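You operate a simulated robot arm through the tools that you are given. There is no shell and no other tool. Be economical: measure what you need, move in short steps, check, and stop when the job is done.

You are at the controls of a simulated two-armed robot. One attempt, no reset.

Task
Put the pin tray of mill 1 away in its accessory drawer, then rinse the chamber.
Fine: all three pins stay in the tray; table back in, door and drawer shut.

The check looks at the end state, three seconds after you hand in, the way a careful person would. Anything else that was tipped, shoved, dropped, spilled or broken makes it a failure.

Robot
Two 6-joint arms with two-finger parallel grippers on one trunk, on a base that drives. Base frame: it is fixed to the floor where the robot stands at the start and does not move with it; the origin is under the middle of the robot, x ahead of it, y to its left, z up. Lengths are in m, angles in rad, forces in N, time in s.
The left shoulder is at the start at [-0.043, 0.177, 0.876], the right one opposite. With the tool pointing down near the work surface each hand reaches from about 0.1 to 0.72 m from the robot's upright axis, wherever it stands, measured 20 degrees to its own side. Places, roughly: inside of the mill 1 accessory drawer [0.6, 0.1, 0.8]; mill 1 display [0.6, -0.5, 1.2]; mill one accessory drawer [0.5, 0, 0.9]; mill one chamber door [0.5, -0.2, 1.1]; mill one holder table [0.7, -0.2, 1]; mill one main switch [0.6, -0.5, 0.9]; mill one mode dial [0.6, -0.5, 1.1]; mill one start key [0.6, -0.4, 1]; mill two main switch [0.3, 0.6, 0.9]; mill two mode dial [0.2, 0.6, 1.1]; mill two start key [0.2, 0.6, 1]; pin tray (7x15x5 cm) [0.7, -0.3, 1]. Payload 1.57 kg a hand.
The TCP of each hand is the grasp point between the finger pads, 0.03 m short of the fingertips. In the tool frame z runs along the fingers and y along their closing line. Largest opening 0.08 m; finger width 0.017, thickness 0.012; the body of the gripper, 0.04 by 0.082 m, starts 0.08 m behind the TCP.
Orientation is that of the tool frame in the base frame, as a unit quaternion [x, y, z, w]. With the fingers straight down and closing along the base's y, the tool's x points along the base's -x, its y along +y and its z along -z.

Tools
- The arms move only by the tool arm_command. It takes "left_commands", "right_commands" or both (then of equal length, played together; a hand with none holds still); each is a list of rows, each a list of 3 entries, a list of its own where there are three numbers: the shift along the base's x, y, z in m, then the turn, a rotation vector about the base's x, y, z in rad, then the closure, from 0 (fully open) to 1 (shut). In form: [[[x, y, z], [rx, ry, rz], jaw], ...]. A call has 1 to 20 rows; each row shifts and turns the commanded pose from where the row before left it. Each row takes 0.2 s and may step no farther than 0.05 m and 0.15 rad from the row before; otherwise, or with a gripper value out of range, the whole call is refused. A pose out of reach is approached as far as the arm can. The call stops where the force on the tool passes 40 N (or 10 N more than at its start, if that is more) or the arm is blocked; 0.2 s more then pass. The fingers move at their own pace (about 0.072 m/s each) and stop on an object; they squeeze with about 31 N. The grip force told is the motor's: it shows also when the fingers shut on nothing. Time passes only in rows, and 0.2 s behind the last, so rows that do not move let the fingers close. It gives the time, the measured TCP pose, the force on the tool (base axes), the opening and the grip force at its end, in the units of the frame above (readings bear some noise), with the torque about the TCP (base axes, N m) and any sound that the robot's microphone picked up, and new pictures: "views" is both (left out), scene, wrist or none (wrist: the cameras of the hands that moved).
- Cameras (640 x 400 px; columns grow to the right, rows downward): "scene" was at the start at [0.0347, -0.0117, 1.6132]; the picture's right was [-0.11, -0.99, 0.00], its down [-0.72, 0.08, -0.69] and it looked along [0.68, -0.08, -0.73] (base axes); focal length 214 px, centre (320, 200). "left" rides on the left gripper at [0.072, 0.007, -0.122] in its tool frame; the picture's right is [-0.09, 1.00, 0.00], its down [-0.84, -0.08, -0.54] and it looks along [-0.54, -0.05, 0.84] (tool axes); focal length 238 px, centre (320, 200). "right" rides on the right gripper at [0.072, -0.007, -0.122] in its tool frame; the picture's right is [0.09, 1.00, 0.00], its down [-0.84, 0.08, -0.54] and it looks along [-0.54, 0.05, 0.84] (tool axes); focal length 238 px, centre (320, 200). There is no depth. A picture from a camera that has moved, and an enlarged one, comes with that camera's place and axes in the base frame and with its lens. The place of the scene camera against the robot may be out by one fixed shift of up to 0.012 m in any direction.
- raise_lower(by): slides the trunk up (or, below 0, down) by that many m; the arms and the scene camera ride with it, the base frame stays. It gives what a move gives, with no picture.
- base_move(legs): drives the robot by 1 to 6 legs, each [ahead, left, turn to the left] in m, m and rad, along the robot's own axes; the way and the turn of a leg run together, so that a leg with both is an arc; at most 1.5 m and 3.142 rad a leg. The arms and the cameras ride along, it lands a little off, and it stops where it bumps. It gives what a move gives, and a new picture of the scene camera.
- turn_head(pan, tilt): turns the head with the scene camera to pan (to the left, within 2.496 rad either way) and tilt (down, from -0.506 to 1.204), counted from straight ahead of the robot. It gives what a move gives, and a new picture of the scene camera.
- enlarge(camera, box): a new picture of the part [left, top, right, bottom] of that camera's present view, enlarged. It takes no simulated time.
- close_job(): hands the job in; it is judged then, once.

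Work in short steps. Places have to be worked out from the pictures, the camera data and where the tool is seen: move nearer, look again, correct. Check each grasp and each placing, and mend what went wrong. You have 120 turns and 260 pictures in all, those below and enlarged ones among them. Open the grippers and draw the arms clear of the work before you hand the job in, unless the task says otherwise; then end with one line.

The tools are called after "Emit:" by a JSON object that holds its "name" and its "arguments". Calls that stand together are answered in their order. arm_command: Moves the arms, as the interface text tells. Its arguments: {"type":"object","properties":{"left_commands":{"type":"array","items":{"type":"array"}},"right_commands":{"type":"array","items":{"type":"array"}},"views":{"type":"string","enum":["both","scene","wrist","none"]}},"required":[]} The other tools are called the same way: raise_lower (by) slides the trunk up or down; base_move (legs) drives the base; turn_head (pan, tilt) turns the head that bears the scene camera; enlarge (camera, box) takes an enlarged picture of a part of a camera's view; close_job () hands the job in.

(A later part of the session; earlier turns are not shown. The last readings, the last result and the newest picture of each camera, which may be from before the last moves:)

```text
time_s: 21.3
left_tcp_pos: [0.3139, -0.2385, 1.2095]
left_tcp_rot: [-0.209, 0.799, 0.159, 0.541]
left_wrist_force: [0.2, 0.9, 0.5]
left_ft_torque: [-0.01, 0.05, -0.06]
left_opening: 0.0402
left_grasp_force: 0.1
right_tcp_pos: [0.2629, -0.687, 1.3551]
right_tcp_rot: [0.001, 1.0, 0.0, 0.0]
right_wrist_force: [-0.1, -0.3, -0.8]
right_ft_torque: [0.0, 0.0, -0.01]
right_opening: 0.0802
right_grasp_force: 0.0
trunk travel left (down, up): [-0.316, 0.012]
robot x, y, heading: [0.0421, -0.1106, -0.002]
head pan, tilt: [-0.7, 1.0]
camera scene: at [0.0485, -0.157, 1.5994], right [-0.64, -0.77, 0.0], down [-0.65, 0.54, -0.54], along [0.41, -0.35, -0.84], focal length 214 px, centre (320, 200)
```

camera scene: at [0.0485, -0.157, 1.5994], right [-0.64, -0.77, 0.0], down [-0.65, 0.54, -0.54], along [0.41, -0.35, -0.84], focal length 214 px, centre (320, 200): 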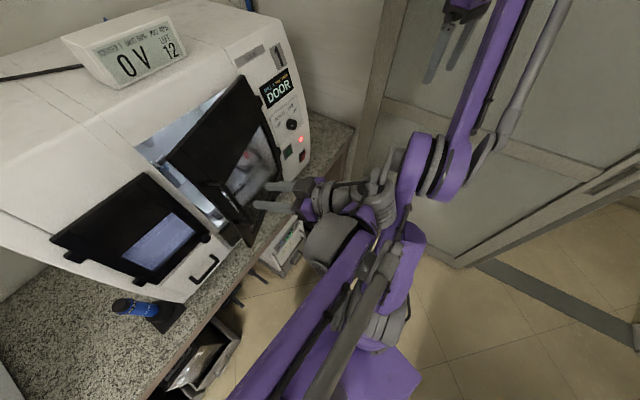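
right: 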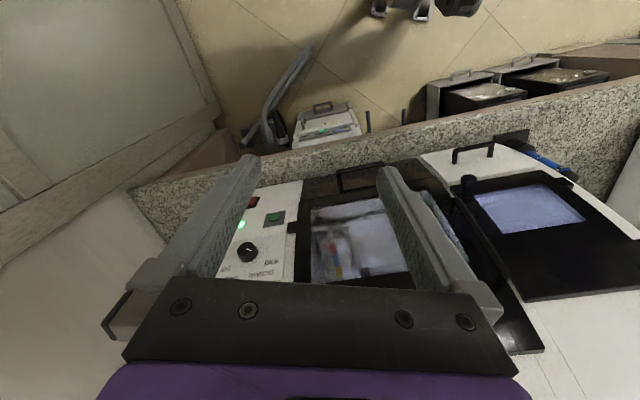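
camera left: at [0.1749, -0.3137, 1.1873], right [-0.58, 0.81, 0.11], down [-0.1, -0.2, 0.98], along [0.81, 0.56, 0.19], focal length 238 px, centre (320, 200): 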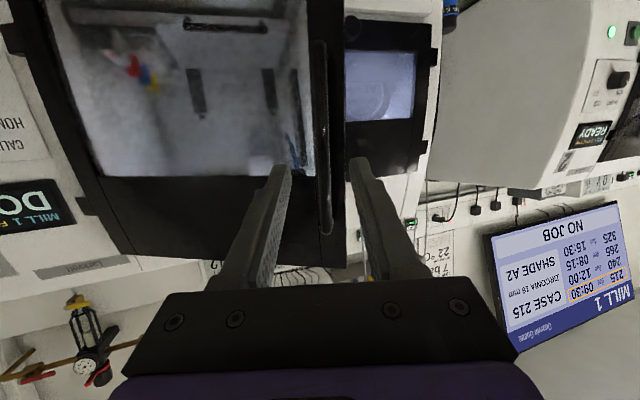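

Now unwind the yaw of the left hand, then lift and go left.

Emit:
{"name": "arm_command", "arguments": {"left_commands": [[[-0.01, -0.01, 0.01], [0, 0, -0.1], 0.5], [[-0.01, -0.01, 0.02], [0, 0, -0.12], 0.5], [[-0.01, 0, 0.03], [0, 0, -0.12], 0.5], [[-0.02, 0, 0.04], [0, 0, -0.1], 1], [[-0.02, 0.02, 0.04], [0, 0.14, 0], 1], [[-0.02, 0.03, 0.03], [0, 0.14, 0], 1]], "views": "scene"}}

```text
time_s: 22.8
left_tcp_pos: [0.2257, -0.2389, 1.3237]
left_tcp_rot: [-0.037, 0.895, 0.043, 0.443]
left_wrist_force: [-0.5, -0.1, -0.4]
left_ft_torque: [0.01, -0.03, 0.03]
left_opening: 0.0
left_grasp_force: 21.1
right_tcp_pos: [0.2669, -0.6834, 1.3563]
right_tcp_rot: [-0.004, 1.0, 0.0, 0.0]
right_wrist_force: [0.4, 0.4, -0.1]
right_ft_torque: [0.02, 0.02, 0.01]
right_opening: 0.0801
right_grasp_force: 0.0
trunk travel left (down, up): [-0.316, 0.012]
robot x, y, heading: [0.0382, -0.1115, -0.001]
head pan, tilt: [-0.7, 1.0]
stopped in row 6 (left hand): the arm was blocked; the commanded pose is now the measured one
camera scene: at [0.0481, -0.1565, 1.5994], right [-0.64, -0.77, 0.0], down [-0.64, 0.54, -0.54], along [0.41, -0.35, -0.84], focal length 214 px, centre (320, 200)
```

scene: 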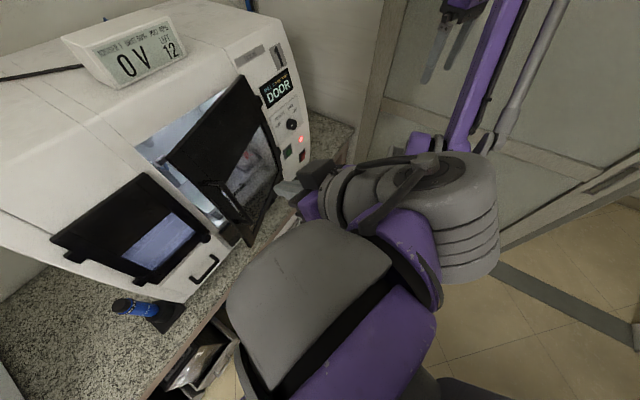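

Good progress; continue mainly to the left.

Emit:
{"name": "arm_command", "arguments": {"left_commands": [[[0, 0.04, 0.02], [0, 0, 0], 1], [[0, 0.045, 0.01], [0, 0, 0], 1], [[0, 0.045, 0.01], [0, 0, 0], 1], [[0, 0.045, 0], [0, 0.1, 0], 1], [[0, 0.045, 0], [0, 0.14, 0], 1], [[0.02, 0.03, 0], [0, 0.14, 0], 1], [[0.03, 0, 0], [0, 0.14, 0], 1]], "views": "none"}}

Emit:
{"name": "turn_head", "arguments": {"pan": -0.2, "tilt": 0.8}}

```text
time_s: 24.4
left_tcp_pos: [0.2783, 0.0089, 1.3634]
left_tcp_rot: [-0.024, 0.979, 0.05, 0.196]
left_wrist_force: [1.0, -0.2, -0.2]
left_ft_torque: [0.0, 0.01, -0.02]
left_opening: 0.0
left_grasp_force: 21.4
right_tcp_pos: [0.2701, -0.6865, 1.3563]
right_tcp_rot: [-0.004, 1.0, 0.0, 0.0]
right_wrist_force: [-0.4, 0.5, -0.4]
right_ft_torque: [-0.02, 0.06, -0.03]
right_opening: 0.0799
right_grasp_force: 0.0
trunk travel left (down, up): [-0.316, 0.012]
robot x, y, heading: [0.0385, -0.1083, 0.0]
head pan, tilt: [-0.7, 1.0]
```

```text
time_s: 25.3
left_tcp_pos: [0.2751, 0.0102, 1.3631]
left_tcp_rot: [-0.023, 0.978, 0.051, 0.199]
left_wrist_force: [-0.5, -0.2, -0.3]
left_ft_torque: [-0.02, -0.03, -0.02]
left_opening: 0.0001
left_grasp_force: 21.2
right_tcp_pos: [0.2669, -0.6848, 1.3565]
right_tcp_rot: [-0.004, 1.0, 0.0, 0.0]
right_wrist_force: [-0.1, -0.1, 0.1]
right_ft_torque: [0.0, 0.01, -0.01]
right_opening: 0.0799
right_grasp_force: 0.1
trunk travel left (down, up): [-0.316, 0.012]
robot x, y, heading: [0.0386, -0.1114, 0.003]
head pan, tilt: [-0.201, 0.799]
camera scene: at [0.0734, -0.1293, 1.614], right [-0.21, -0.98, 0.0], down [-0.7, 0.15, -0.69], along [0.68, -0.15, -0.72], focal length 214 px, centre (320, 200)
```

scene: 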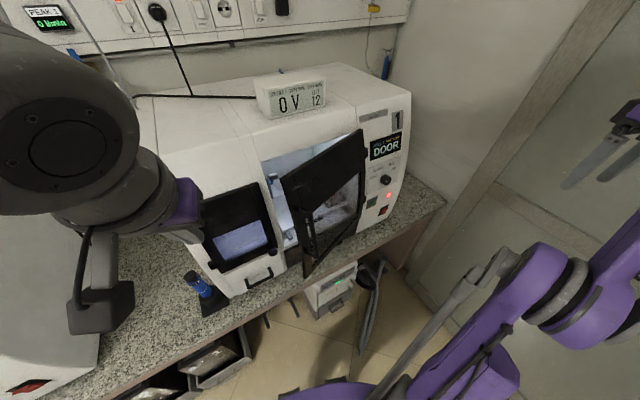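

Door is ~35° open and stable. I position the closed left fingers left of the door, tips leaning toward it, in front of the opening.

Emit:
{"name": "arm_command", "arguments": {"left_commands": [[[0.03, -0.02, -0.02], [-0.14, 0, 0], 1], [[0.03, -0.02, -0.02], [-0.14, 0, 0], 1], [[0.035, -0.02, -0.02], [-0.14, 0, 0], 1], [[0.03, -0.02, -0.02], [0, 0, 0], 1], [[0, -0.02, -0.045], [0, 0, 0], 1], [[0, -0.02, -0.045], [0, 0, 0], 1]], "views": "both"}}

```text
time_s: 26.7
left_tcp_pos: [0.4009, -0.1084, 1.1905]
left_tcp_rot: [-0.065, 0.968, -0.156, 0.188]
left_wrist_force: [0.3, -0.6, 0.1]
left_ft_torque: [0.01, -0.01, 0.02]
left_opening: 0.0
left_grasp_force: 21.8
right_tcp_pos: [0.267, -0.6833, 1.356]
right_tcp_rot: [-0.006, 1.0, 0.0, 0.0]
right_wrist_force: [-0.9, 0.3, -0.9]
right_ft_torque: [0.03, 0.01, 0.02]
right_opening: 0.0802
right_grasp_force: 0.0
trunk travel left (down, up): [-0.316, 0.012]
robot x, y, heading: [0.0379, -0.1082, -0.003]
head pan, tilt: [-0.201, 0.799]
camera scene: at [0.0745, -0.1282, 1.6145], right [-0.2, -0.98, 0.0], down [-0.7, 0.14, -0.7], along [0.68, -0.14, -0.72], focal length 214 px, centre (320, 200)
camera left: at [0.2864, -0.0818, 1.2716], right [0.02, 0.96, -0.29], down [0.57, 0.23, 0.79], along [0.82, -0.18, -0.54], focal length 238 px, centre (320, 200)
```

scene: 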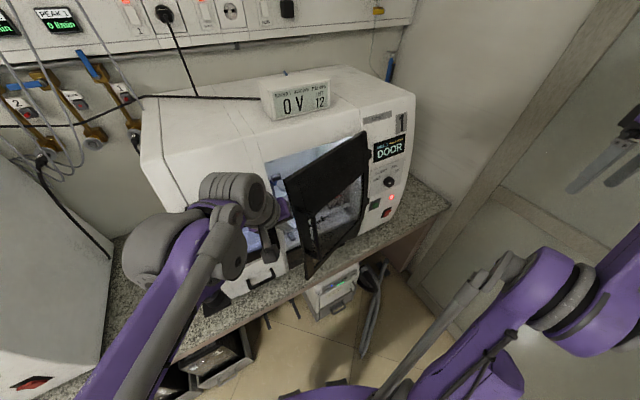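
left: 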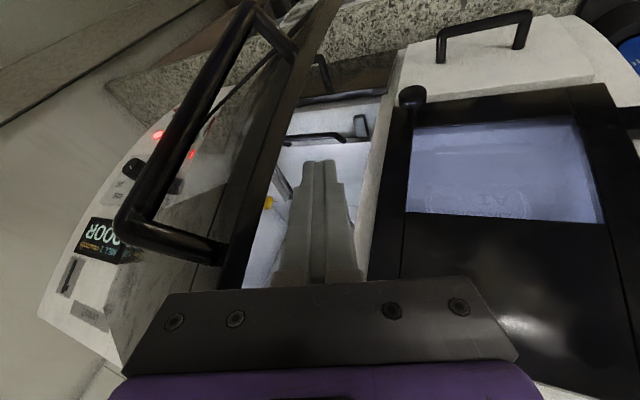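

The fingers are inside the gap, past the door's free edge. I sweep right, following the door's arc.

Emit:
{"name": "arm_command", "arguments": {"left_commands": [[[0, -0.04, 0], [0, 0, 0], 1], [[0, -0.04, 0], [0, 0, 0], 1], [[0, -0.035, 0], [0, 0, 0], 1], [[-0.013, -0.024, 0], [0, 0, 0], 1], [[-0.013, -0.024, 0], [0, 0, 0], 1], [[-0.007, -0.03, 0], [0, 0, 0], 1], [[-0.007, -0.03, 0], [0, 0, 0], 1], [[0.0, -0.03, 0], [0, 0, 0], 1]], "views": "both"}}

```text
time_s: 27.0
left_tcp_pos: [0.3987, -0.1113, 1.1923]
left_tcp_rot: [-0.066, 0.969, -0.147, 0.186]
left_wrist_force: [-8.1, 12.7, 5.8]
left_ft_torque: [-0.16, 0.02, -0.26]
left_opening: 0.0
left_grasp_force: 21.1
right_tcp_pos: [0.2686, -0.6822, 1.3559]
right_tcp_rot: [-0.004, 1.0, -0.001, 0.001]
right_wrist_force: [0.2, 0.1, -0.1]
right_ft_torque: [-0.03, 0.0, 0.01]
right_opening: 0.0799
right_grasp_force: 0.1
trunk travel left (down, up): [-0.316, 0.012]
robot x, y, heading: [0.0362, -0.1075, 0.002]
head pan, tilt: [-0.201, 0.799]
stopped in row 1 (left hand): the force on the tool passed its limit at 68 N (the readings are from after the stop); the commanded pose is now the measured one
camera scene: at [0.0734, -0.1265, 1.6144], right [-0.2, -0.98, 0.0], down [-0.7, 0.14, -0.7], along [0.68, -0.14, -0.72], focal length 214 px, centre (320, 200)
camera left: at [0.2845, -0.0871, 1.2722], right [0.01, 0.96, -0.28], down [0.57, 0.22, 0.79], along [0.82, -0.17, -0.55], focal length 238 px, centre (320, 200)
```

scene: 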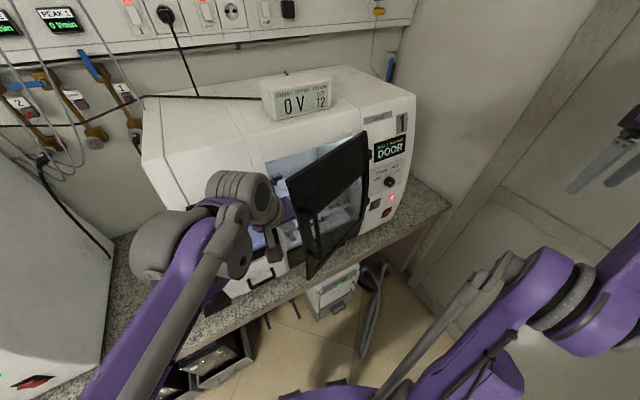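
left: 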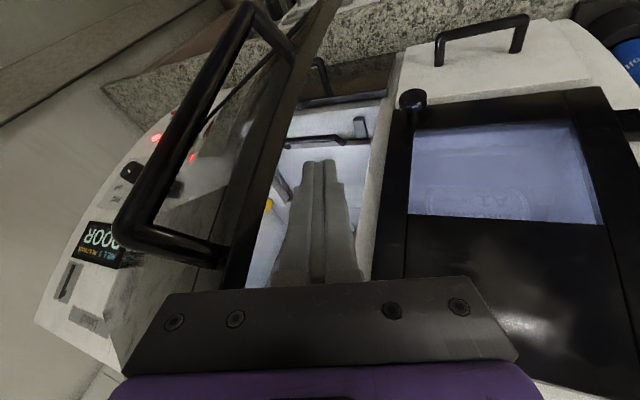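

The body met the door too briskly (spike). I push more slowly, along the door's tangent.

Emit:
{"name": "arm_command", "arguments": {"left_commands": [[[-0.005, -0.006, 0], [0, 0, 0], 1], [[-0.006, -0.008, 0], [0, 0, 0], 1], [[-0.008, -0.011, 0], [0, 0, 0], 1], [[-0.008, -0.012, 0], [0, 0, 0], 1], [[-0.007, -0.013, 0], [0, 0, 0], 1], [[-0.007, -0.014, 0], [0, 0, 0], 1]], "views": "both"}}

```text
time_s: 28.1
left_tcp_pos: [0.3654, -0.1506, 1.1946]
left_tcp_rot: [-0.067, 0.969, -0.149, 0.187]
left_wrist_force: [-17.2, 18.3, 15.3]
left_ft_torque: [-1.94, -1.34, -0.41]
left_opening: 0.0
left_grasp_force: 21.4
right_tcp_pos: [0.2646, -0.6799, 1.3571]
right_tcp_rot: [-0.005, 1.0, -0.001, 0.002]
right_wrist_force: [-0.2, 0.0, 0.2]
right_ft_torque: [0.0, -0.04, 0.01]
right_opening: 0.0801
right_grasp_force: 0.1
trunk travel left (down, up): [-0.316, 0.012]
robot x, y, heading: [0.0392, -0.1095, 0.001]
head pan, tilt: [-0.201, 0.799]
stopped in row 5 (left hand): the force on the tool passed its limit at 44 N (the readings are from after the stop); the commanded pose is now the measured one
camera scene: at [0.0692, -0.1237, 1.6147], right [-0.2, -0.98, 0.0], down [-0.7, 0.14, -0.7], along [0.69, -0.14, -0.71], focal length 214 px, centre (320, 200)
camera left: at [0.2506, -0.1252, 1.274], right [0.01, 0.96, -0.28], down [0.57, 0.22, 0.79], along [0.82, -0.17, -0.54], focal length 238 px, centre (320, 200)
```

scene: 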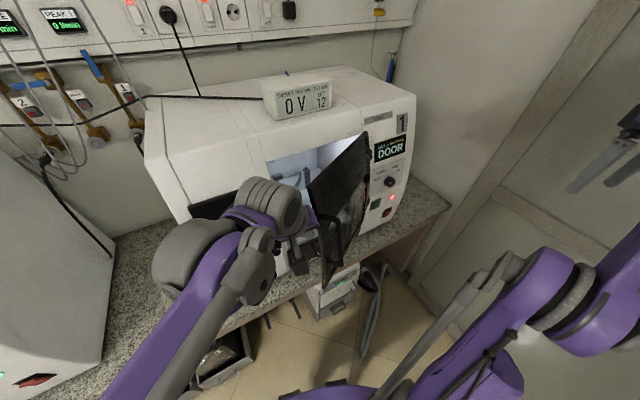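
left: 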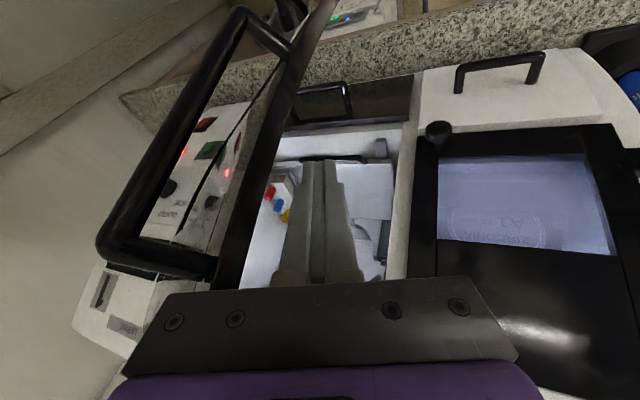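

Door swings along. I continue pushing more toward -y.

Emit:
{"name": "arm_command", "arguments": {"left_commands": [[[0.0, -0.006, 0], [0, 0, 0], 1], [[-0.004, -0.01, 0], [0, 0, 0], 1], [[-0.004, -0.01, 0], [0, 0, 0], 1], [[-0.003, -0.012, 0], [0, 0, 0], 1], [[-0.003, -0.012, 0], [0, 0, 0], 1], [[-0.002, -0.013, 0], [0, 0, 0], 1], [[-0.001, -0.013, 0], [0, 0, 0], 1], [[0, -0.014, 0], [0, 0, 0], 1], [[0, -0.014, 0], [0, 0, 0], 1], [[0.0, -0.014, 0], [0, 0, 0], 1]], "views": "both"}}

```text
time_s: 28.5
left_tcp_pos: [0.3635, -0.152, 1.1946]
left_tcp_rot: [-0.067, 0.969, -0.146, 0.188]
left_wrist_force: [-19.2, 23.9, 14.6]
left_ft_torque: [-2.35, -1.68, -0.48]
left_opening: 0.0001
left_grasp_force: 20.9
right_tcp_pos: [0.2647, -0.6782, 1.3586]
right_tcp_rot: [-0.006, 1.0, -0.001, 0.002]
right_wrist_force: [-0.9, -0.4, -0.3]
right_ft_torque: [-0.01, -0.05, 0.02]
right_opening: 0.0799
right_grasp_force: 0.1
trunk travel left (down, up): [-0.316, 0.012]
robot x, y, heading: [0.0402, -0.1087, 0.007]
head pan, tilt: [-0.201, 0.799]
stopped in row 1 (left hand): the force on the tool passed its limit at 43 N (the readings are from after the stop); the commanded pose is now the measured one
camera scene: at [0.0682, -0.1223, 1.6147], right [-0.19, -0.98, 0.0], down [-0.7, 0.14, -0.7], along [0.69, -0.14, -0.71], focal length 214 px, centre (320, 200)
camera left: at [0.2492, -0.1269, 1.2744], right [0.01, 0.96, -0.28], down [0.57, 0.22, 0.79], along [0.82, -0.16, -0.54], focal length 238 px, centre (320, 200)
```

scene: 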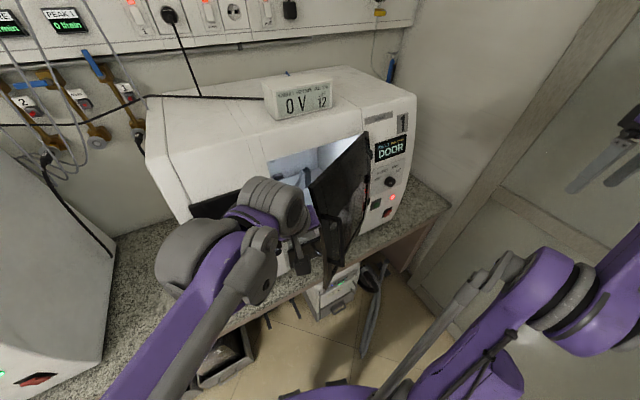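
left: 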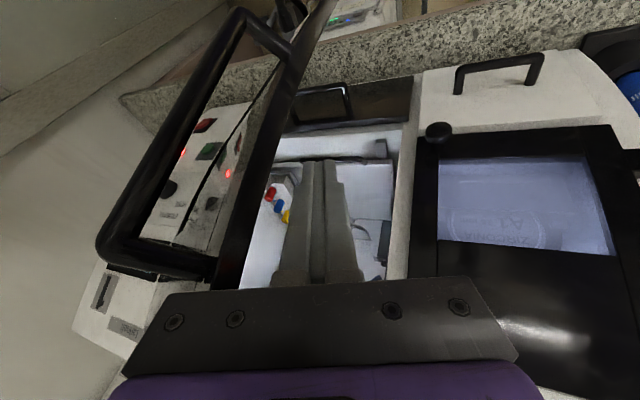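

Pushing with the gripper body jams. I back off and roll the hand so the fingers point right (-y) and the fingertips lead.

Emit:
{"name": "arm_command", "arguments": {"left_commands": [[[0.0, 0.02, 0], [0, 0, 0], 1], [[0.0, 0.025, 0], [0, 0, 0], 1], [[-0.02, 0.02, -0.005], [-0.14, 0, 0], 1], [[-0.02, 0.01, -0.005], [-0.14, 0, 0], 1], [[0, 0.01, -0.005], [-0.14, 0, 0], 1], [[0, 0, -0.005], [-0.14, 0, 0], 1], [[0, 0, 0], [-0.14, 0, 0], 1], [[0, 0, 0], [-0.14, 0, 0], 1]], "views": "both"}}

```text
time_s: 30.3
left_tcp_pos: [0.3289, -0.0722, 1.1724]
left_tcp_rot: [-0.136, 0.825, -0.53, 0.142]
left_wrist_force: [0.8, 0.6, 0.9]
left_ft_torque: [0.03, 0.03, -0.01]
left_opening: 0.0001
left_grasp_force: 20.9
right_tcp_pos: [0.2686, -0.6829, 1.3569]
right_tcp_rot: [-0.004, 1.0, 0.0, 0.0]
right_wrist_force: [-0.2, 0.6, -0.4]
right_ft_torque: [-0.03, 0.02, -0.02]
right_opening: 0.0802
right_grasp_force: 0.0
trunk travel left (down, up): [-0.316, 0.012]
robot x, y, heading: [0.0412, -0.1103, 0.002]
head pan, tilt: [-0.201, 0.799]
camera scene: at [0.0742, -0.1273, 1.6145], right [-0.2, -0.98, 0.0], down [-0.7, 0.14, -0.7], along [0.68, -0.14, -0.72], focal length 214 px, centre (320, 200)
camera left: at [0.2144, 0.0056, 1.2076], right [0.01, 0.43, -0.9], down [0.57, 0.74, 0.36], along [0.82, -0.52, -0.24], focal length 238 px, centre (320, 200)
```

scene: 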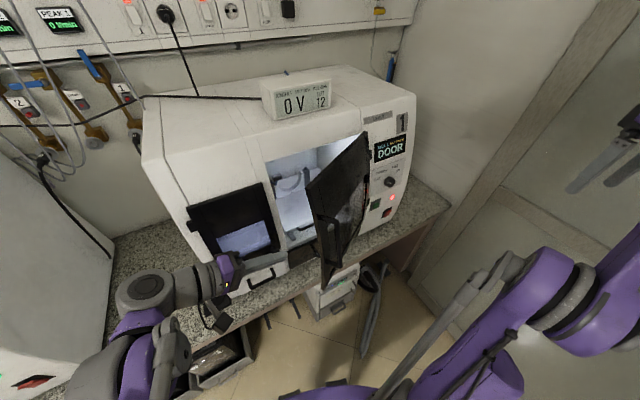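
left: 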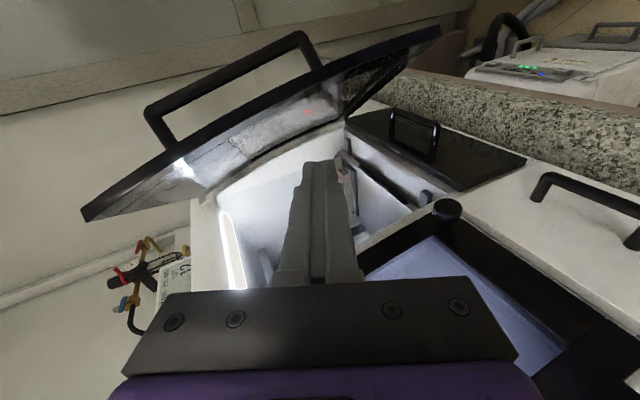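

Hand now points at the door's inner face. I advance toward it, slowing before contact, and push through.

Emit:
{"name": "arm_command", "arguments": {"left_commands": [[[0.01, -0.035, 0], [0, 0, 0], 1], [[0.01, -0.035, 0], [0, 0, 0], 1], [[0.01, -0.035, 0], [0, 0, 0], 1], [[0, -0.02, 0], [0, 0, 0], 1], [[0, -0.015, 0], [0, 0, 0], 1], [[0, -0.015, 0], [0, 0, 0], 1], [[0, -0.015, 0], [0, 0, 0], 1], [[-0.003, -0.015, 0], [0, 0, 0], 1], [[-0.003, -0.015, 0], [0, 0, 0], 1], [[-0.003, -0.015, 0], [0, 0, 0], 1], [[-0.002, -0.015, 0], [0, 0, 0], 1], [[-0.001, -0.015, 0], [0, 0, 0], 1], [[0, -0.015, 0], [0, 0, 0], 1], [[0, -0.015, 0], [0, 0, 0], 1], [[0, -0.015, 0], [0, 0, 0], 1]], "views": "both"}}

```text
time_s: 33.5
left_tcp_pos: [0.3463, -0.3626, 1.1729]
left_tcp_rot: [-0.137, 0.826, -0.529, 0.142]
left_wrist_force: [-0.4, 0.2, 0.0]
left_ft_torque: [-0.03, -0.01, -0.01]
left_opening: 0.0
left_grasp_force: 21.0
right_tcp_pos: [0.2686, -0.6839, 1.3553]
right_tcp_rot: [-0.005, 1.0, 0.0, -0.001]
right_wrist_force: [-0.5, 0.1, 0.3]
right_ft_torque: [-0.03, 0.0, -0.03]
right_opening: 0.08
right_grasp_force: 0.0
trunk travel left (down, up): [-0.316, 0.012]
robot x, y, heading: [0.034, -0.1073, 0.004]
head pan, tilt: [-0.201, 0.799]
camera scene: at [0.0737, -0.1275, 1.6145], right [-0.2, -0.98, 0.0], down [-0.7, 0.14, -0.7], along [0.68, -0.14, -0.72], focal length 214 px, centre (320, 200)
camera left: at [0.2317, -0.285, 1.2084], right [0.01, 0.44, -0.9], down [0.57, 0.74, 0.36], along [0.82, -0.52, -0.24], focal length 238 px, centre (320, 200)
```

scene: 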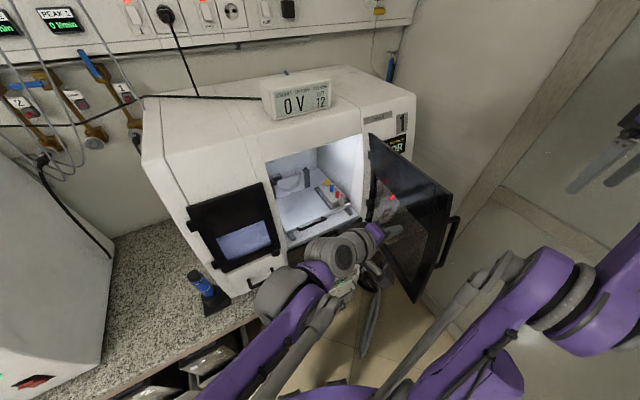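
left: 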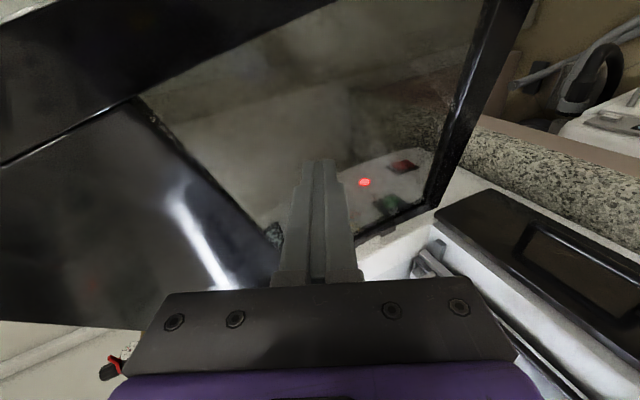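

Door is now well open. I withdraw the left hand leftward and look into the chamber.

Emit:
{"name": "arm_command", "arguments": {"left_commands": [[[-0.02, 0.045, 0], [0, 0, 0], 1], [[-0.02, 0.045, 0], [0, 0, 0], 1], [[-0.02, 0.045, 0], [0, 0, 0], 1], [[-0.02, 0.045, 0], [0.14, 0, 0], 1], [[0, 0.045, 0.01], [0.14, 0, 0], 1], [[0, 0.045, 0.01], [0.14, 0, 0], 0.5], [[0, 0.045, 0.01], [0.14, 0, 0], 0], [[0, 0.045, 0.02], [0.14, 0, 0], 0], [[0, 0.03, 0.03], [0.14, 0, 0], 0], [[0, 0.03, 0.03], [0.14, 0, 0], 0]], "views": "scene"}}

Emit:
{"name": "enlarge", "arguments": {"camera": "scene", "box": [250, 130, 390, 260]}}

Emit:
{"name": "enlarge", "arguments": {"camera": "scene", "box": [260, 140, 380, 250]}}

```text
time_s: 35.7
left_tcp_pos: [0.2661, 0.0594, 1.2825]
left_tcp_rot: [-0.053, 0.978, -0.077, 0.189]
left_wrist_force: [0.6, 0.4, -0.5]
left_ft_torque: [0.03, 0.02, 0.02]
left_opening: 0.0801
left_grasp_force: 0.0
right_tcp_pos: [0.2687, -0.6827, 1.3558]
right_tcp_rot: [-0.006, 1.0, 0.001, 0.0]
right_wrist_force: [0.8, -0.6, -0.2]
right_ft_torque: [-0.01, -0.02, 0.02]
right_opening: 0.0799
right_grasp_force: 0.0
trunk travel left (down, up): [-0.316, 0.012]
robot x, y, heading: [0.0415, -0.1071, 0.003]
head pan, tilt: [-0.201, 0.799]
camera scene: at [0.0741, -0.1274, 1.6145], right [-0.2, -0.98, 0.0], down [-0.7, 0.14, -0.7], along [0.68, -0.14, -0.72], focal length 214 px, centre (320, 200)
```

scene: 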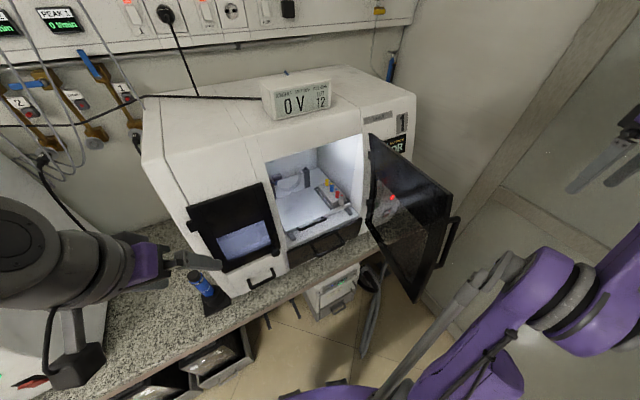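

```text
3.08 times, centred on (320, 195) of scene
camera zoom: at [0.0741, -0.1274, 1.6145], right [-0.2, -0.98, 0.0], down [-0.7, 0.14, -0.7], along [0.68, -0.14, -0.72], focal length 660 px, centre (320, 215)
```

zoom: 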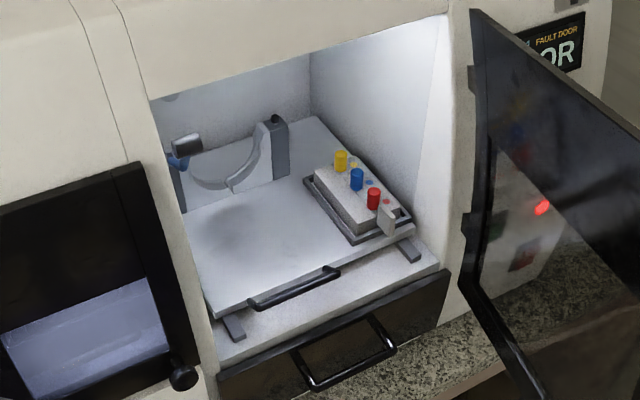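

```text
3.64 times, centred on (320, 195) of scene
camera zoom: at [0.0741, -0.1274, 1.6145], right [-0.2, -0.98, 0.0], down [-0.7, 0.14, -0.7], along [0.68, -0.14, -0.72], focal length 780 px, centre (320, 218)
```

zoom: 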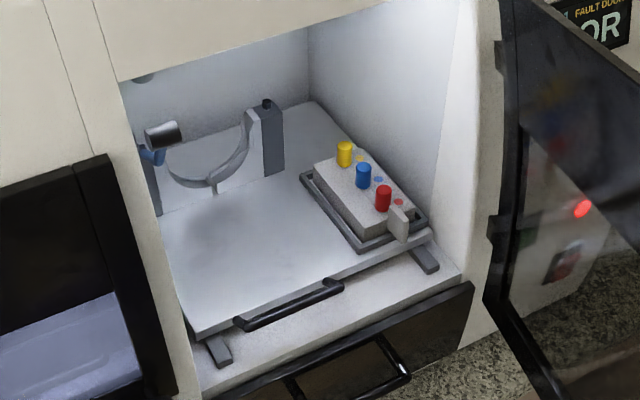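

The chamber shows a sliding holder table with a pull handle, tray at right with three pins and a tab. I bring the left hand close for a better look at the table handle.

Emit:
{"name": "arm_command", "arguments": {"left_commands": [[[0.01, -0.04, -0.02], [-0.1, 0, 0], 0], [[0.01, -0.04, -0.02], [0, 0, 0.12], 0], [[0.01, -0.04, -0.02], [0, 0, 0.12], 0], [[0.015, -0.04, -0.02], [0, 0, 0], 0], [[0.02, -0.03, -0.01], [0, 0, 0], 0], [[0.0, -0.02, 0], [0, 0, 0], 0]], "views": "wrist"}}

```text
time_s: 37.1
left_tcp_pos: [0.3308, -0.1538, 1.1922]
left_tcp_rot: [-0.179, 0.958, -0.103, 0.201]
left_wrist_force: [0.7, -0.5, -0.9]
left_ft_torque: [-0.01, -0.01, 0.0]
left_opening: 0.0802
left_grasp_force: 0.1
right_tcp_pos: [0.268, -0.6825, 1.3555]
right_tcp_rot: [-0.006, 1.0, 0.0, 0.0]
right_wrist_force: [-0.8, -0.3, -0.7]
right_ft_torque: [0.0, -0.02, 0.01]
right_opening: 0.08
right_grasp_force: 0.1
trunk travel left (down, up): [-0.316, 0.012]
robot x, y, heading: [0.0393, -0.1093, 0.006]
head pan, tilt: [-0.201, 0.799]
camera left: at [0.2153, -0.1589, 1.2732], right [-0.22, 0.95, -0.24], down [0.51, 0.32, 0.8], along [0.83, 0.06, -0.55], focal length 238 px, centre (320, 200)
```

left: 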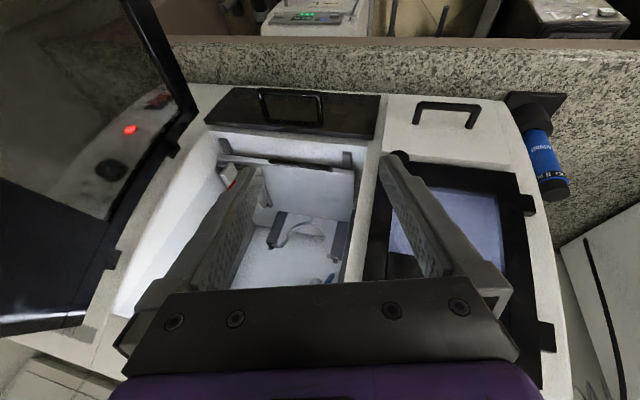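

Enlarge the table handle in this view.

Emit:
{"name": "enlarge", "arguments": {"camera": "left", "box": [190, 70, 400, 220]}}

```text
2.67 times, centred on (295, 145) of left
camera zoom: at [0.2153, -0.1589, 1.2732], right [-0.22, 0.95, -0.24], down [0.51, 0.32, 0.8], along [0.83, 0.06, -0.55], focal length 636 px, centre (387, 347)
```

zoom: 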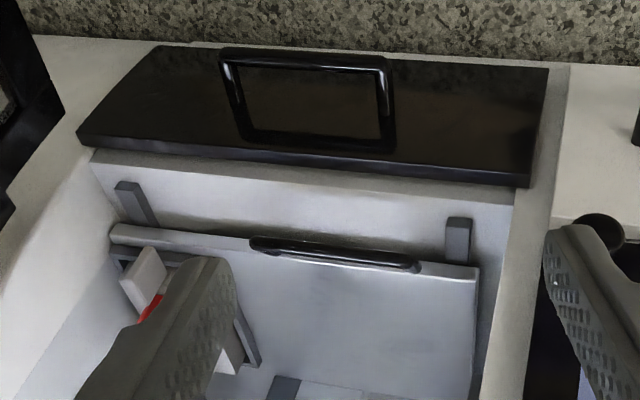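

Triangulated: table handle bar from [.537,-.137] to [.558,-.246], z≈.995. I turn the left hand to point into the chamber with jaws opening vertically, to pinch the bar.

Emit:
{"name": "arm_command", "arguments": {"left_commands": [[[0.003, -0.005, -0.01], [0.122, -0.0344, -0.0695], 0], [[0.003, -0.005, -0.01], [0.122, -0.0344, -0.0695], 0], [[0.003, -0.005, -0.01], [0.122, -0.0344, -0.0695], 0], [[0.003, -0.005, -0.01], [0.122, -0.0344, -0.0695], 0], [[0.003, -0.005, -0.01], [0.122, -0.0344, -0.0695], 0], [[0.003, -0.005, -0.01], [0.122, -0.0344, -0.0695], 0], [[0.003, -0.005, -0.01], [0.122, -0.0344, -0.0695], 0], [[0.003, -0.005, -0.01], [0.122, -0.0344, -0.0695], 0], [[0.003, -0.005, -0.01], [0.122, -0.0344, -0.0695], 0], [[0.003, -0.005, -0.01], [0.122, -0.0344, -0.0695], 0], [[0.003, -0.005, -0.01], [0.122, -0.0344, -0.0695], 0], [[0.003, -0.005, -0.01], [0.122, -0.0344, -0.0695], 0], [[0.003, -0.005, -0.01], [0.122, -0.0344, -0.0695], 0], [[0.003, -0.005, -0.01], [0.122, -0.0344, -0.0695], 0]], "views": "both"}}

```text
time_s: 40.1
left_tcp_pos: [0.374, -0.2224, 1.0525]
left_tcp_rot: [0.461, 0.613, 0.513, 0.386]
left_wrist_force: [0.4, -0.4, -0.3]
left_ft_torque: [0.02, 0.0, -0.02]
left_opening: 0.0798
left_grasp_force: 0.0
right_tcp_pos: [0.2695, -0.6832, 1.3566]
right_tcp_rot: [-0.005, 1.0, 0.001, 0.0]
right_wrist_force: [-0.2, 0.0, 0.0]
right_ft_torque: [0.02, 0.02, 0.03]
right_opening: 0.08
right_grasp_force: 0.1
trunk travel left (down, up): [-0.316, 0.012]
robot x, y, heading: [0.0416, -0.1097, 0.006]
head pan, tilt: [-0.201, 0.799]
camera scene: at [0.0739, -0.1278, 1.6145], right [-0.2, -0.98, 0.0], down [-0.7, 0.14, -0.7], along [0.68, -0.14, -0.72], focal length 214 px, centre (320, 200)
camera left: at [0.2389, -0.1858, 1.0797], right [0.19, -0.04, 0.98], down [-0.29, -0.96, 0.02], along [0.94, -0.29, -0.2], focal length 238 px, centre (320, 200)
```

scene: 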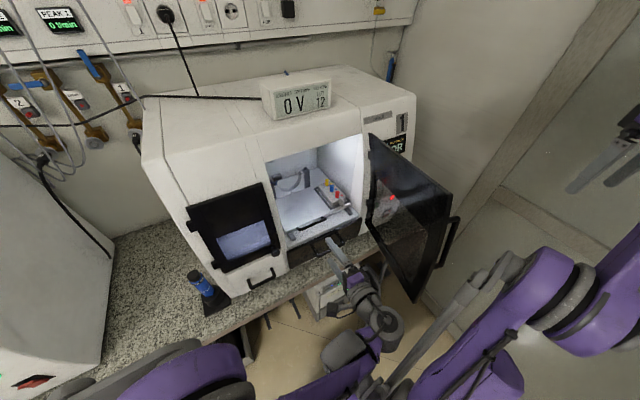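
left: 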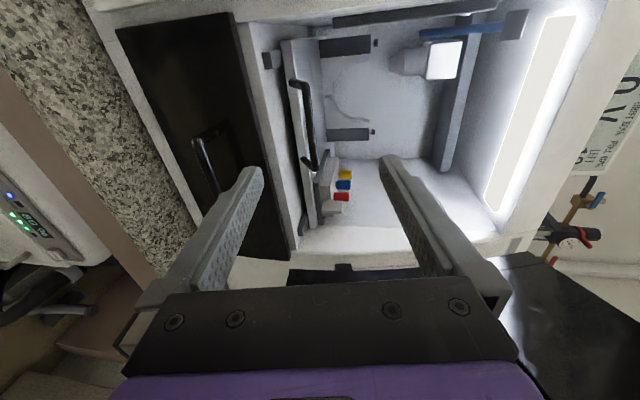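

Pose works nicely. I enlarge to see the bar and its gap.

Emit:
{"name": "enlarge", "arguments": {"camera": "left", "box": [190, 10, 430, 240]}}

```text
1.74 times, centred on (310, 125) of left
camera zoom: at [0.2389, -0.1858, 1.0797], right [0.19, -0.04, 0.98], down [-0.29, -0.96, 0.02], along [0.94, -0.29, -0.2], focal length 414 px, centre (337, 330)
```

zoom: 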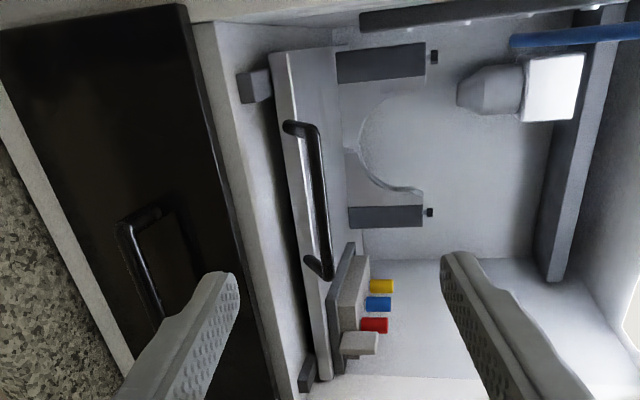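

Clear view: bar at ≈[.547,-.19,1.0], ledge below at ≈.95. I half-close the jaws and advance so the bar enters between them.

Emit:
{"name": "arm_command", "arguments": {"left_commands": [[[0.01, 0.01, -0.035], [0, 0, 0], 0.4], [[0.035, 0.005, -0.012], [0, 0, 0], 0.5], [[0.035, 0.005, -0.003], [0, 0, 0], 0.5], [[0.03, 0.004, 0], [0, 0, 0], 0.5], [[0.025, 0.002, 0], [0, 0, 0], 0.5]], "views": "wrist"}}

Emit:
{"name": "enlarge", "arguments": {"camera": "scene", "box": [270, 170, 390, 270]}}

```text
time_s: 41.2
left_tcp_pos: [0.4876, -0.1984, 1.0026]
left_tcp_rot: [0.46, 0.614, 0.512, 0.385]
left_wrist_force: [-13.4, -1.2, 3.2]
left_ft_torque: [-0.07, 0.37, 0.17]
left_opening: 0.0399
left_grasp_force: 0.2
right_tcp_pos: [0.2674, -0.6826, 1.3547]
right_tcp_rot: [-0.006, 1.0, 0.0, 0.0]
right_wrist_force: [0.7, 0.0, 0.1]
right_ft_torque: [-0.02, 0.01, -0.04]
right_opening: 0.0799
right_grasp_force: 0.0
trunk travel left (down, up): [-0.316, 0.012]
robot x, y, heading: [0.0368, -0.1096, 0.003]
head pan, tilt: [-0.201, 0.799]
stopped in row 5 (left hand): the force on the tool passed its limit at 75 N (the readings are from after the stop); the commanded pose is now the measured one
camera left: at [0.3532, -0.1611, 1.0291], right [0.2, -0.04, 0.98], down [-0.29, -0.96, 0.02], along [0.94, -0.29, -0.2], focal length 238 px, centre (320, 200)
```

left: 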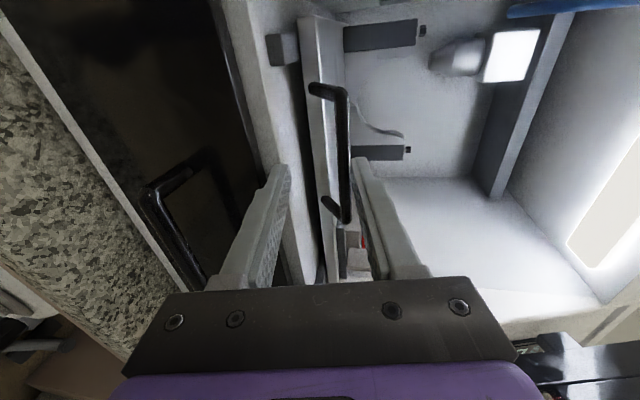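

```text
4.00 times, centred on (330, 220) of scene
camera zoom: at [0.0723, -0.1273, 1.6144], right [-0.2, -0.98, 0.0], down [-0.7, 0.14, -0.7], along [0.68, -0.14, -0.72], focal length 858 px, centre (280, 120)
```

zoom: 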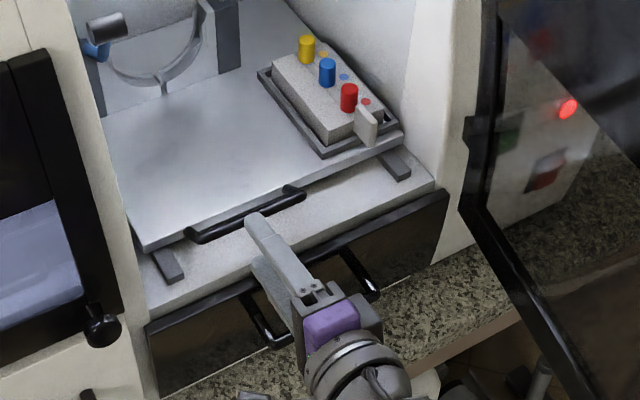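

The lower fingertip hit the ledge edge. I back off, narrow the jaws, raise 8 mm and advance gently.

Emit:
{"name": "arm_command", "arguments": {"left_commands": [[[-0.012, -0.003, 0.004], [0, 0, 0], 0.62], [[0, 0, 0.006], [0, 0, 0], 0.62], [[0.012, 0.003, 0], [0, 0, 0], 0.62], [[0.012, 0.002, 0], [0, 0, 0], 0.62], [[0.012, 0.002, 0], [0, 0, 0], 0.62], [[0.01, 0.002, 0], [0, 0, 0], 0.62]], "views": "wrist"}}

Emit:
{"name": "enlarge", "arguments": {"camera": "left", "box": [220, 60, 420, 300]}}

```text
time_s: 42.6
left_tcp_pos: [0.5239, -0.1914, 1.0118]
left_tcp_rot: [0.461, 0.615, 0.512, 0.384]
left_wrist_force: [-1.1, -0.5, -0.5]
left_ft_torque: [-0.03, 0.01, -0.01]
left_opening: 0.0305
left_grasp_force: 0.0
right_tcp_pos: [0.2694, -0.6835, 1.3557]
right_tcp_rot: [-0.006, 1.0, 0.0, 0.001]
right_wrist_force: [0.1, 0.2, 0.0]
right_ft_torque: [-0.02, 0.02, -0.01]
right_opening: 0.0801
right_grasp_force: 0.0
trunk travel left (down, up): [-0.316, 0.012]
robot x, y, heading: [0.0425, -0.1079, 0.004]
head pan, tilt: [-0.201, 0.799]
camera left: at [0.3886, -0.1547, 1.0394], right [0.2, -0.04, 0.98], down [-0.29, -0.96, 0.02], along [0.94, -0.29, -0.2], focal length 238 px, centre (320, 200)
```

left: 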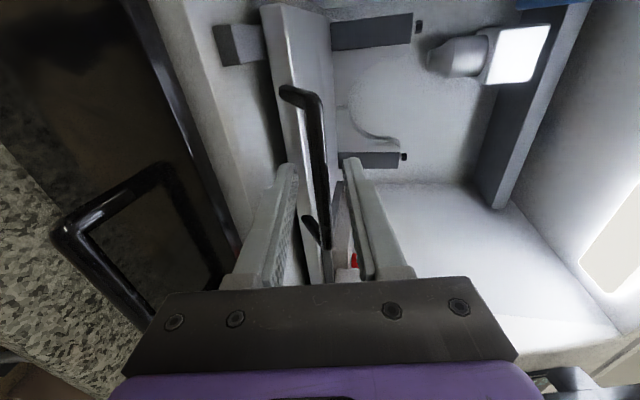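

```text
1.67 times, centred on (320, 180) of left
camera zoom: at [0.3886, -0.1547, 1.0394], right [0.2, -0.04, 0.98], down [-0.29, -0.96, 0.02], along [0.94, -0.29, -0.2], focal length 397 px, centre (320, 233)
```

zoom: 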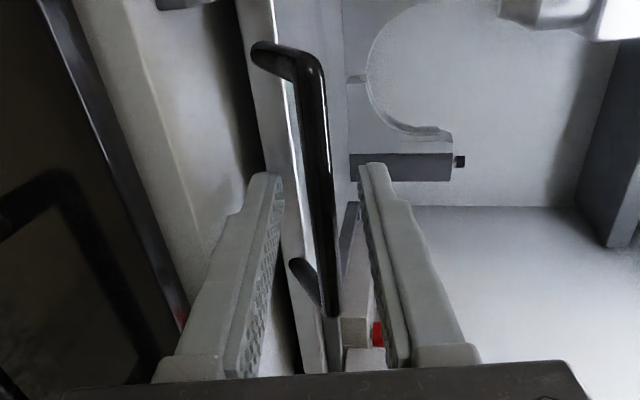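

The bar lies between the jaws. I advance 8 mm more and close.

Emit:
{"name": "arm_command", "arguments": {"left_commands": [[[0.008, 0.002, 0], [0, 0, 0], 0.62], [[0, 0, 0], [0, 0, 0], 1], [[0, 0, 0], [0, 0, 0], 1], [[0, 0, 0], [0, 0, 0], 1]], "views": "wrist"}}

```text
time_s: 43.6
left_tcp_pos: [0.5312, -0.1906, 1.011]
left_tcp_rot: [0.461, 0.615, 0.511, 0.385]
left_wrist_force: [-7.9, -1.8, -11.7]
left_ft_torque: [-0.07, 0.0, -0.17]
left_opening: 0.0098
left_grasp_force: 27.7
right_tcp_pos: [0.2677, -0.6828, 1.3559]
right_tcp_rot: [-0.004, 1.0, 0.0, 0.001]
right_wrist_force: [0.5, 0.0, 0.4]
right_ft_torque: [0.04, 0.02, 0.0]
right_opening: 0.0801
right_grasp_force: 0.0
trunk travel left (down, up): [-0.316, 0.012]
robot x, y, heading: [0.0393, -0.1079, 0.004]
head pan, tilt: [-0.201, 0.799]
camera left: at [0.3958, -0.1534, 1.039], right [0.2, -0.04, 0.98], down [-0.29, -0.96, 0.02], along [0.94, -0.29, -0.2], focal length 238 px, centre (320, 200)
```

left: 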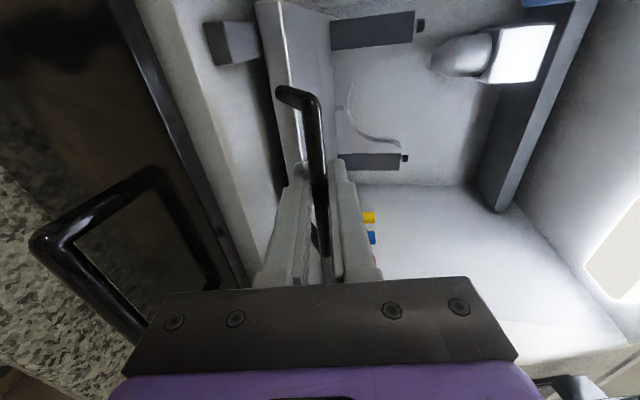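

Bar gripped. I relieve the z offset and pull the table gently along -n.

Emit:
{"name": "arm_command", "arguments": {"left_commands": [[[0, 0, -0.003], [0, 0, 0], 1], [[-0.005, -0.0014, 0], [0, 0, 0], 1], [[-0.01, -0.0028, 0], [0, 0, 0], 1], [[-0.014, -0.004, 0], [0, 0, 0], 1], [[-0.014, -0.004, 0], [0, 0, 0], 1], [[-0.014, -0.004, 0], [0, 0, 0], 1], [[-0.01, -0.0028, 0], [0, 0, 0], 1]], "views": "scene"}}

```text
time_s: 44.7
left_tcp_pos: [0.5008, -0.2, 1.0119]
left_tcp_rot: [0.462, 0.61, 0.514, 0.388]
left_wrist_force: [-0.5, -4.6, 19.6]
left_ft_torque: [0.01, 0.05, 0.72]
left_opening: 0.0098
left_grasp_force: 28.1
right_tcp_pos: [0.2668, -0.6829, 1.3554]
right_tcp_rot: [-0.005, 1.0, 0.0, 0.0]
right_wrist_force: [-0.8, 0.3, 1.0]
right_ft_torque: [0.02, 0.05, 0.06]
right_opening: 0.08
right_grasp_force: 0.1
trunk travel left (down, up): [-0.316, 0.012]
robot x, y, heading: [0.0419, -0.1076, 0.002]
head pan, tilt: [-0.201, 0.799]
stopped in row 5 (left hand): the force on the tool passed its limit at 41 N (the readings are from after the stop); the commanded pose is now the measured one
camera scene: at [0.0722, -0.1276, 1.6143], right [-0.2, -0.98, 0.0], down [-0.7, 0.14, -0.7], along [0.68, -0.14, -0.72], focal length 214 px, centre (320, 200)
```

scene: 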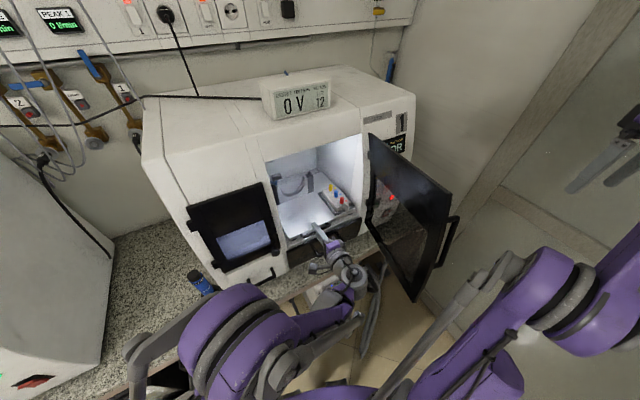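

The 3 mm correction was too much (stiff ≈10 N/mm); I raise 2 mm and continue pulling.

Emit:
{"name": "arm_command", "arguments": {"left_commands": [[[0, 0.0, 0.002], [0, 0, 0], 1], [[-0.005, -0.0015, 0], [0, 0, 0], 1], [[-0.01, -0.003, 0], [0, 0, 0], 1], [[-0.014, -0.0042, 0], [0, 0, 0], 1], [[-0.014, -0.0042, 0], [0, 0, 0], 1], [[-0.014, -0.0042, 0], [0, 0, 0], 1], [[-0.01, -0.003, 0], [0, 0, 0], 1]], "views": "scene"}}

```text
time_s: 46.3
left_tcp_pos: [0.433, -0.2216, 1.011]
left_tcp_rot: [0.462, 0.612, 0.513, 0.386]
left_wrist_force: [11.2, -6.4, -3.3]
left_ft_torque: [-0.05, -0.04, 0.57]
left_opening: 0.0098
left_grasp_force: 28.3
right_tcp_pos: [0.2696, -0.686, 1.3541]
right_tcp_rot: [-0.005, 1.0, 0.001, 0.0]
right_wrist_force: [-0.1, 0.2, 0.1]
right_ft_torque: [0.0, -0.04, 0.01]
right_opening: 0.0801
right_grasp_force: 0.2
trunk travel left (down, up): [-0.316, 0.012]
robot x, y, heading: [0.0395, -0.1074, 0.006]
head pan, tilt: [-0.201, 0.799]
camera scene: at [0.0745, -0.129, 1.6144], right [-0.2, -0.98, 0.0], down [-0.7, 0.14, -0.7], along [0.68, -0.14, -0.72], focal length 214 px, centre (320, 200)
```

scene: 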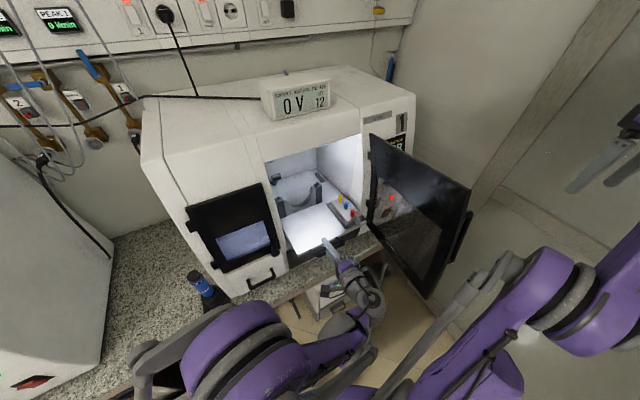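

Table moves smoothly, out 10 cm. I pull a bit more.

Emit:
{"name": "arm_command", "arguments": {"left_commands": [[[-0.01, -0.003, 0], [0, 0, 0], 1], [[-0.014, -0.004, 0], [0, 0, 0], 1], [[-0.014, -0.004, 0], [0, 0, 0], 1], [[-0.014, -0.004, 0], [0, 0, 0], 1], [[-0.01, -0.003, 0], [0, 0, 0], 1]], "views": "scene"}}

Emit:
{"name": "enlarge", "arguments": {"camera": "scene", "box": [260, 130, 420, 260]}}

```text
time_s: 47.5
left_tcp_pos: [0.3713, -0.2413, 1.0111]
left_tcp_rot: [0.463, 0.611, 0.513, 0.387]
left_wrist_force: [4.4, -18.0, 0.5]
left_ft_torque: [-0.19, -0.09, -0.16]
left_opening: 0.0097
left_grasp_force: 28.0
right_tcp_pos: [0.2694, -0.6861, 1.3551]
right_tcp_rot: [-0.005, 1.0, 0.002, 0.0]
right_wrist_force: [-0.2, 0.8, 0.4]
right_ft_torque: [-0.03, 0.04, 0.0]
right_opening: 0.0798
right_grasp_force: 0.1
trunk travel left (down, up): [-0.316, 0.012]
robot x, y, heading: [0.0391, -0.1081, 0.004]
head pan, tilt: [-0.201, 0.799]
camera scene: at [0.0744, -0.1305, 1.6145], right [-0.2, -0.98, 0.0], down [-0.7, 0.14, -0.7], along [0.68, -0.14, -0.72], focal length 214 px, centre (320, 200)
```

scene: 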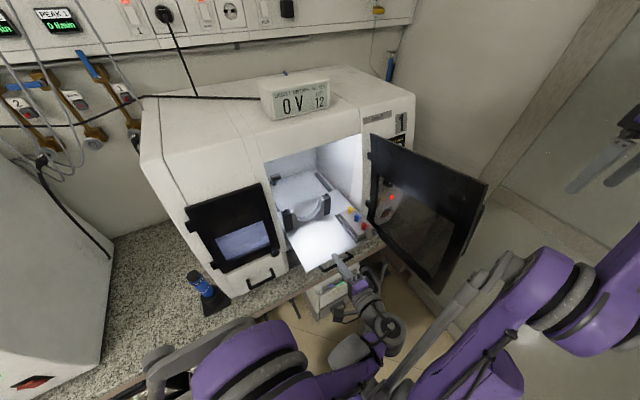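

```text
3.08 times, centred on (340, 195) of scene
camera zoom: at [0.0744, -0.1305, 1.6145], right [-0.2, -0.98, 0.0], down [-0.7, 0.14, -0.7], along [0.68, -0.14, -0.72], focal length 660 px, centre (258, 215)
```

zoom: 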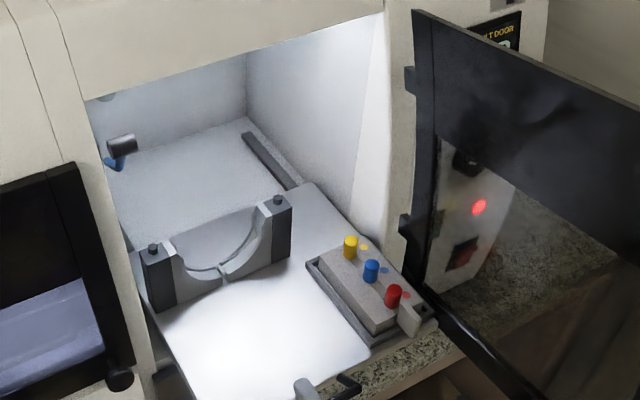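

Table is out ~17 cm, tray accessible, all three pins up. I release the bar and back off.

Emit:
{"name": "arm_command", "arguments": {"left_commands": [[[0, -0.001, 0], [0, 0, 0], 0.8], [[0, 0, 0], [0, 0, 0], 0.6], [[-0.019, -0.0055, 0.002], [0, 0, 0], 0.6], [[-0.019, -0.0055, 0.003], [0, 0, 0], 0.6], [[-0.028, -0.003, 0.005], [0, 0, 0], 0.6], [[-0.01, 0.0, 0.04], [0, 0, 0], 0.4], [[0, 0, 0.045], [0, 0, 0], 0.2]], "views": "both"}}

```text
time_s: 49.3
left_tcp_pos: [0.3206, -0.2239, 1.1034]
left_tcp_rot: [0.434, 0.63, 0.533, 0.361]
left_wrist_force: [-0.1, -0.2, 0.3]
left_ft_torque: [-0.05, 0.0, -0.03]
left_opening: 0.0641
left_grasp_force: 0.0
right_tcp_pos: [0.2684, -0.6837, 1.3564]
right_tcp_rot: [-0.004, 1.0, 0.001, 0.001]
right_wrist_force: [0.1, 0.5, 0.6]
right_ft_torque: [-0.03, 0.0, -0.03]
right_opening: 0.08
right_grasp_force: 0.1
trunk travel left (down, up): [-0.316, 0.012]
robot x, y, heading: [0.0397, -0.11, 0.002]
head pan, tilt: [-0.201, 0.799]
stopped in row 7 (left hand): the arm was blocked; the commanded pose is now the measured one
camera scene: at [0.074, -0.128, 1.6145], right [-0.2, -0.98, 0.0], down [-0.7, 0.14, -0.7], along [0.68, -0.14, -0.72], focal length 214 px, centre (320, 200)
camera left: at [0.1833, -0.1994, 1.1304], right [0.19, -0.03, 0.98], down [-0.21, -0.98, 0.01], along [0.96, -0.2, -0.2], focal length 238 px, centre (320, 200)
```

scene: 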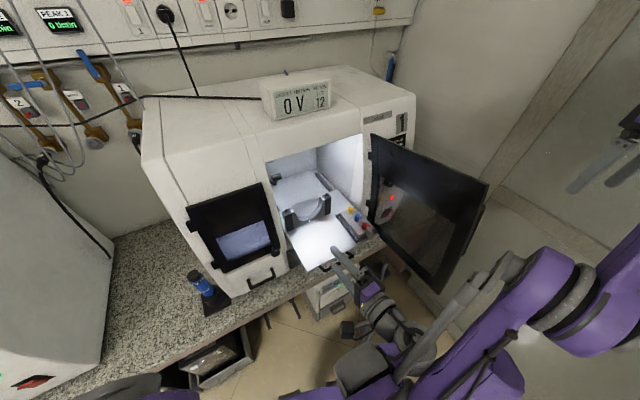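
left: 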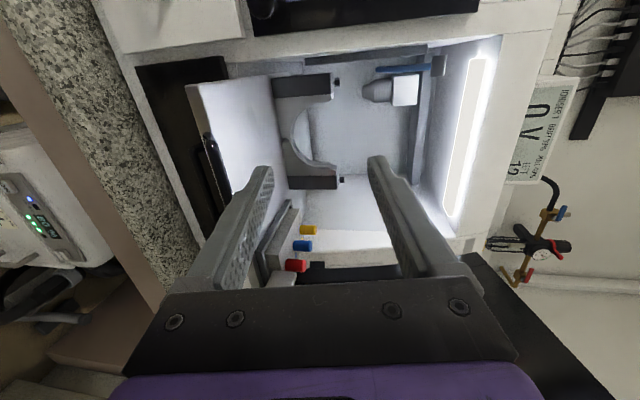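

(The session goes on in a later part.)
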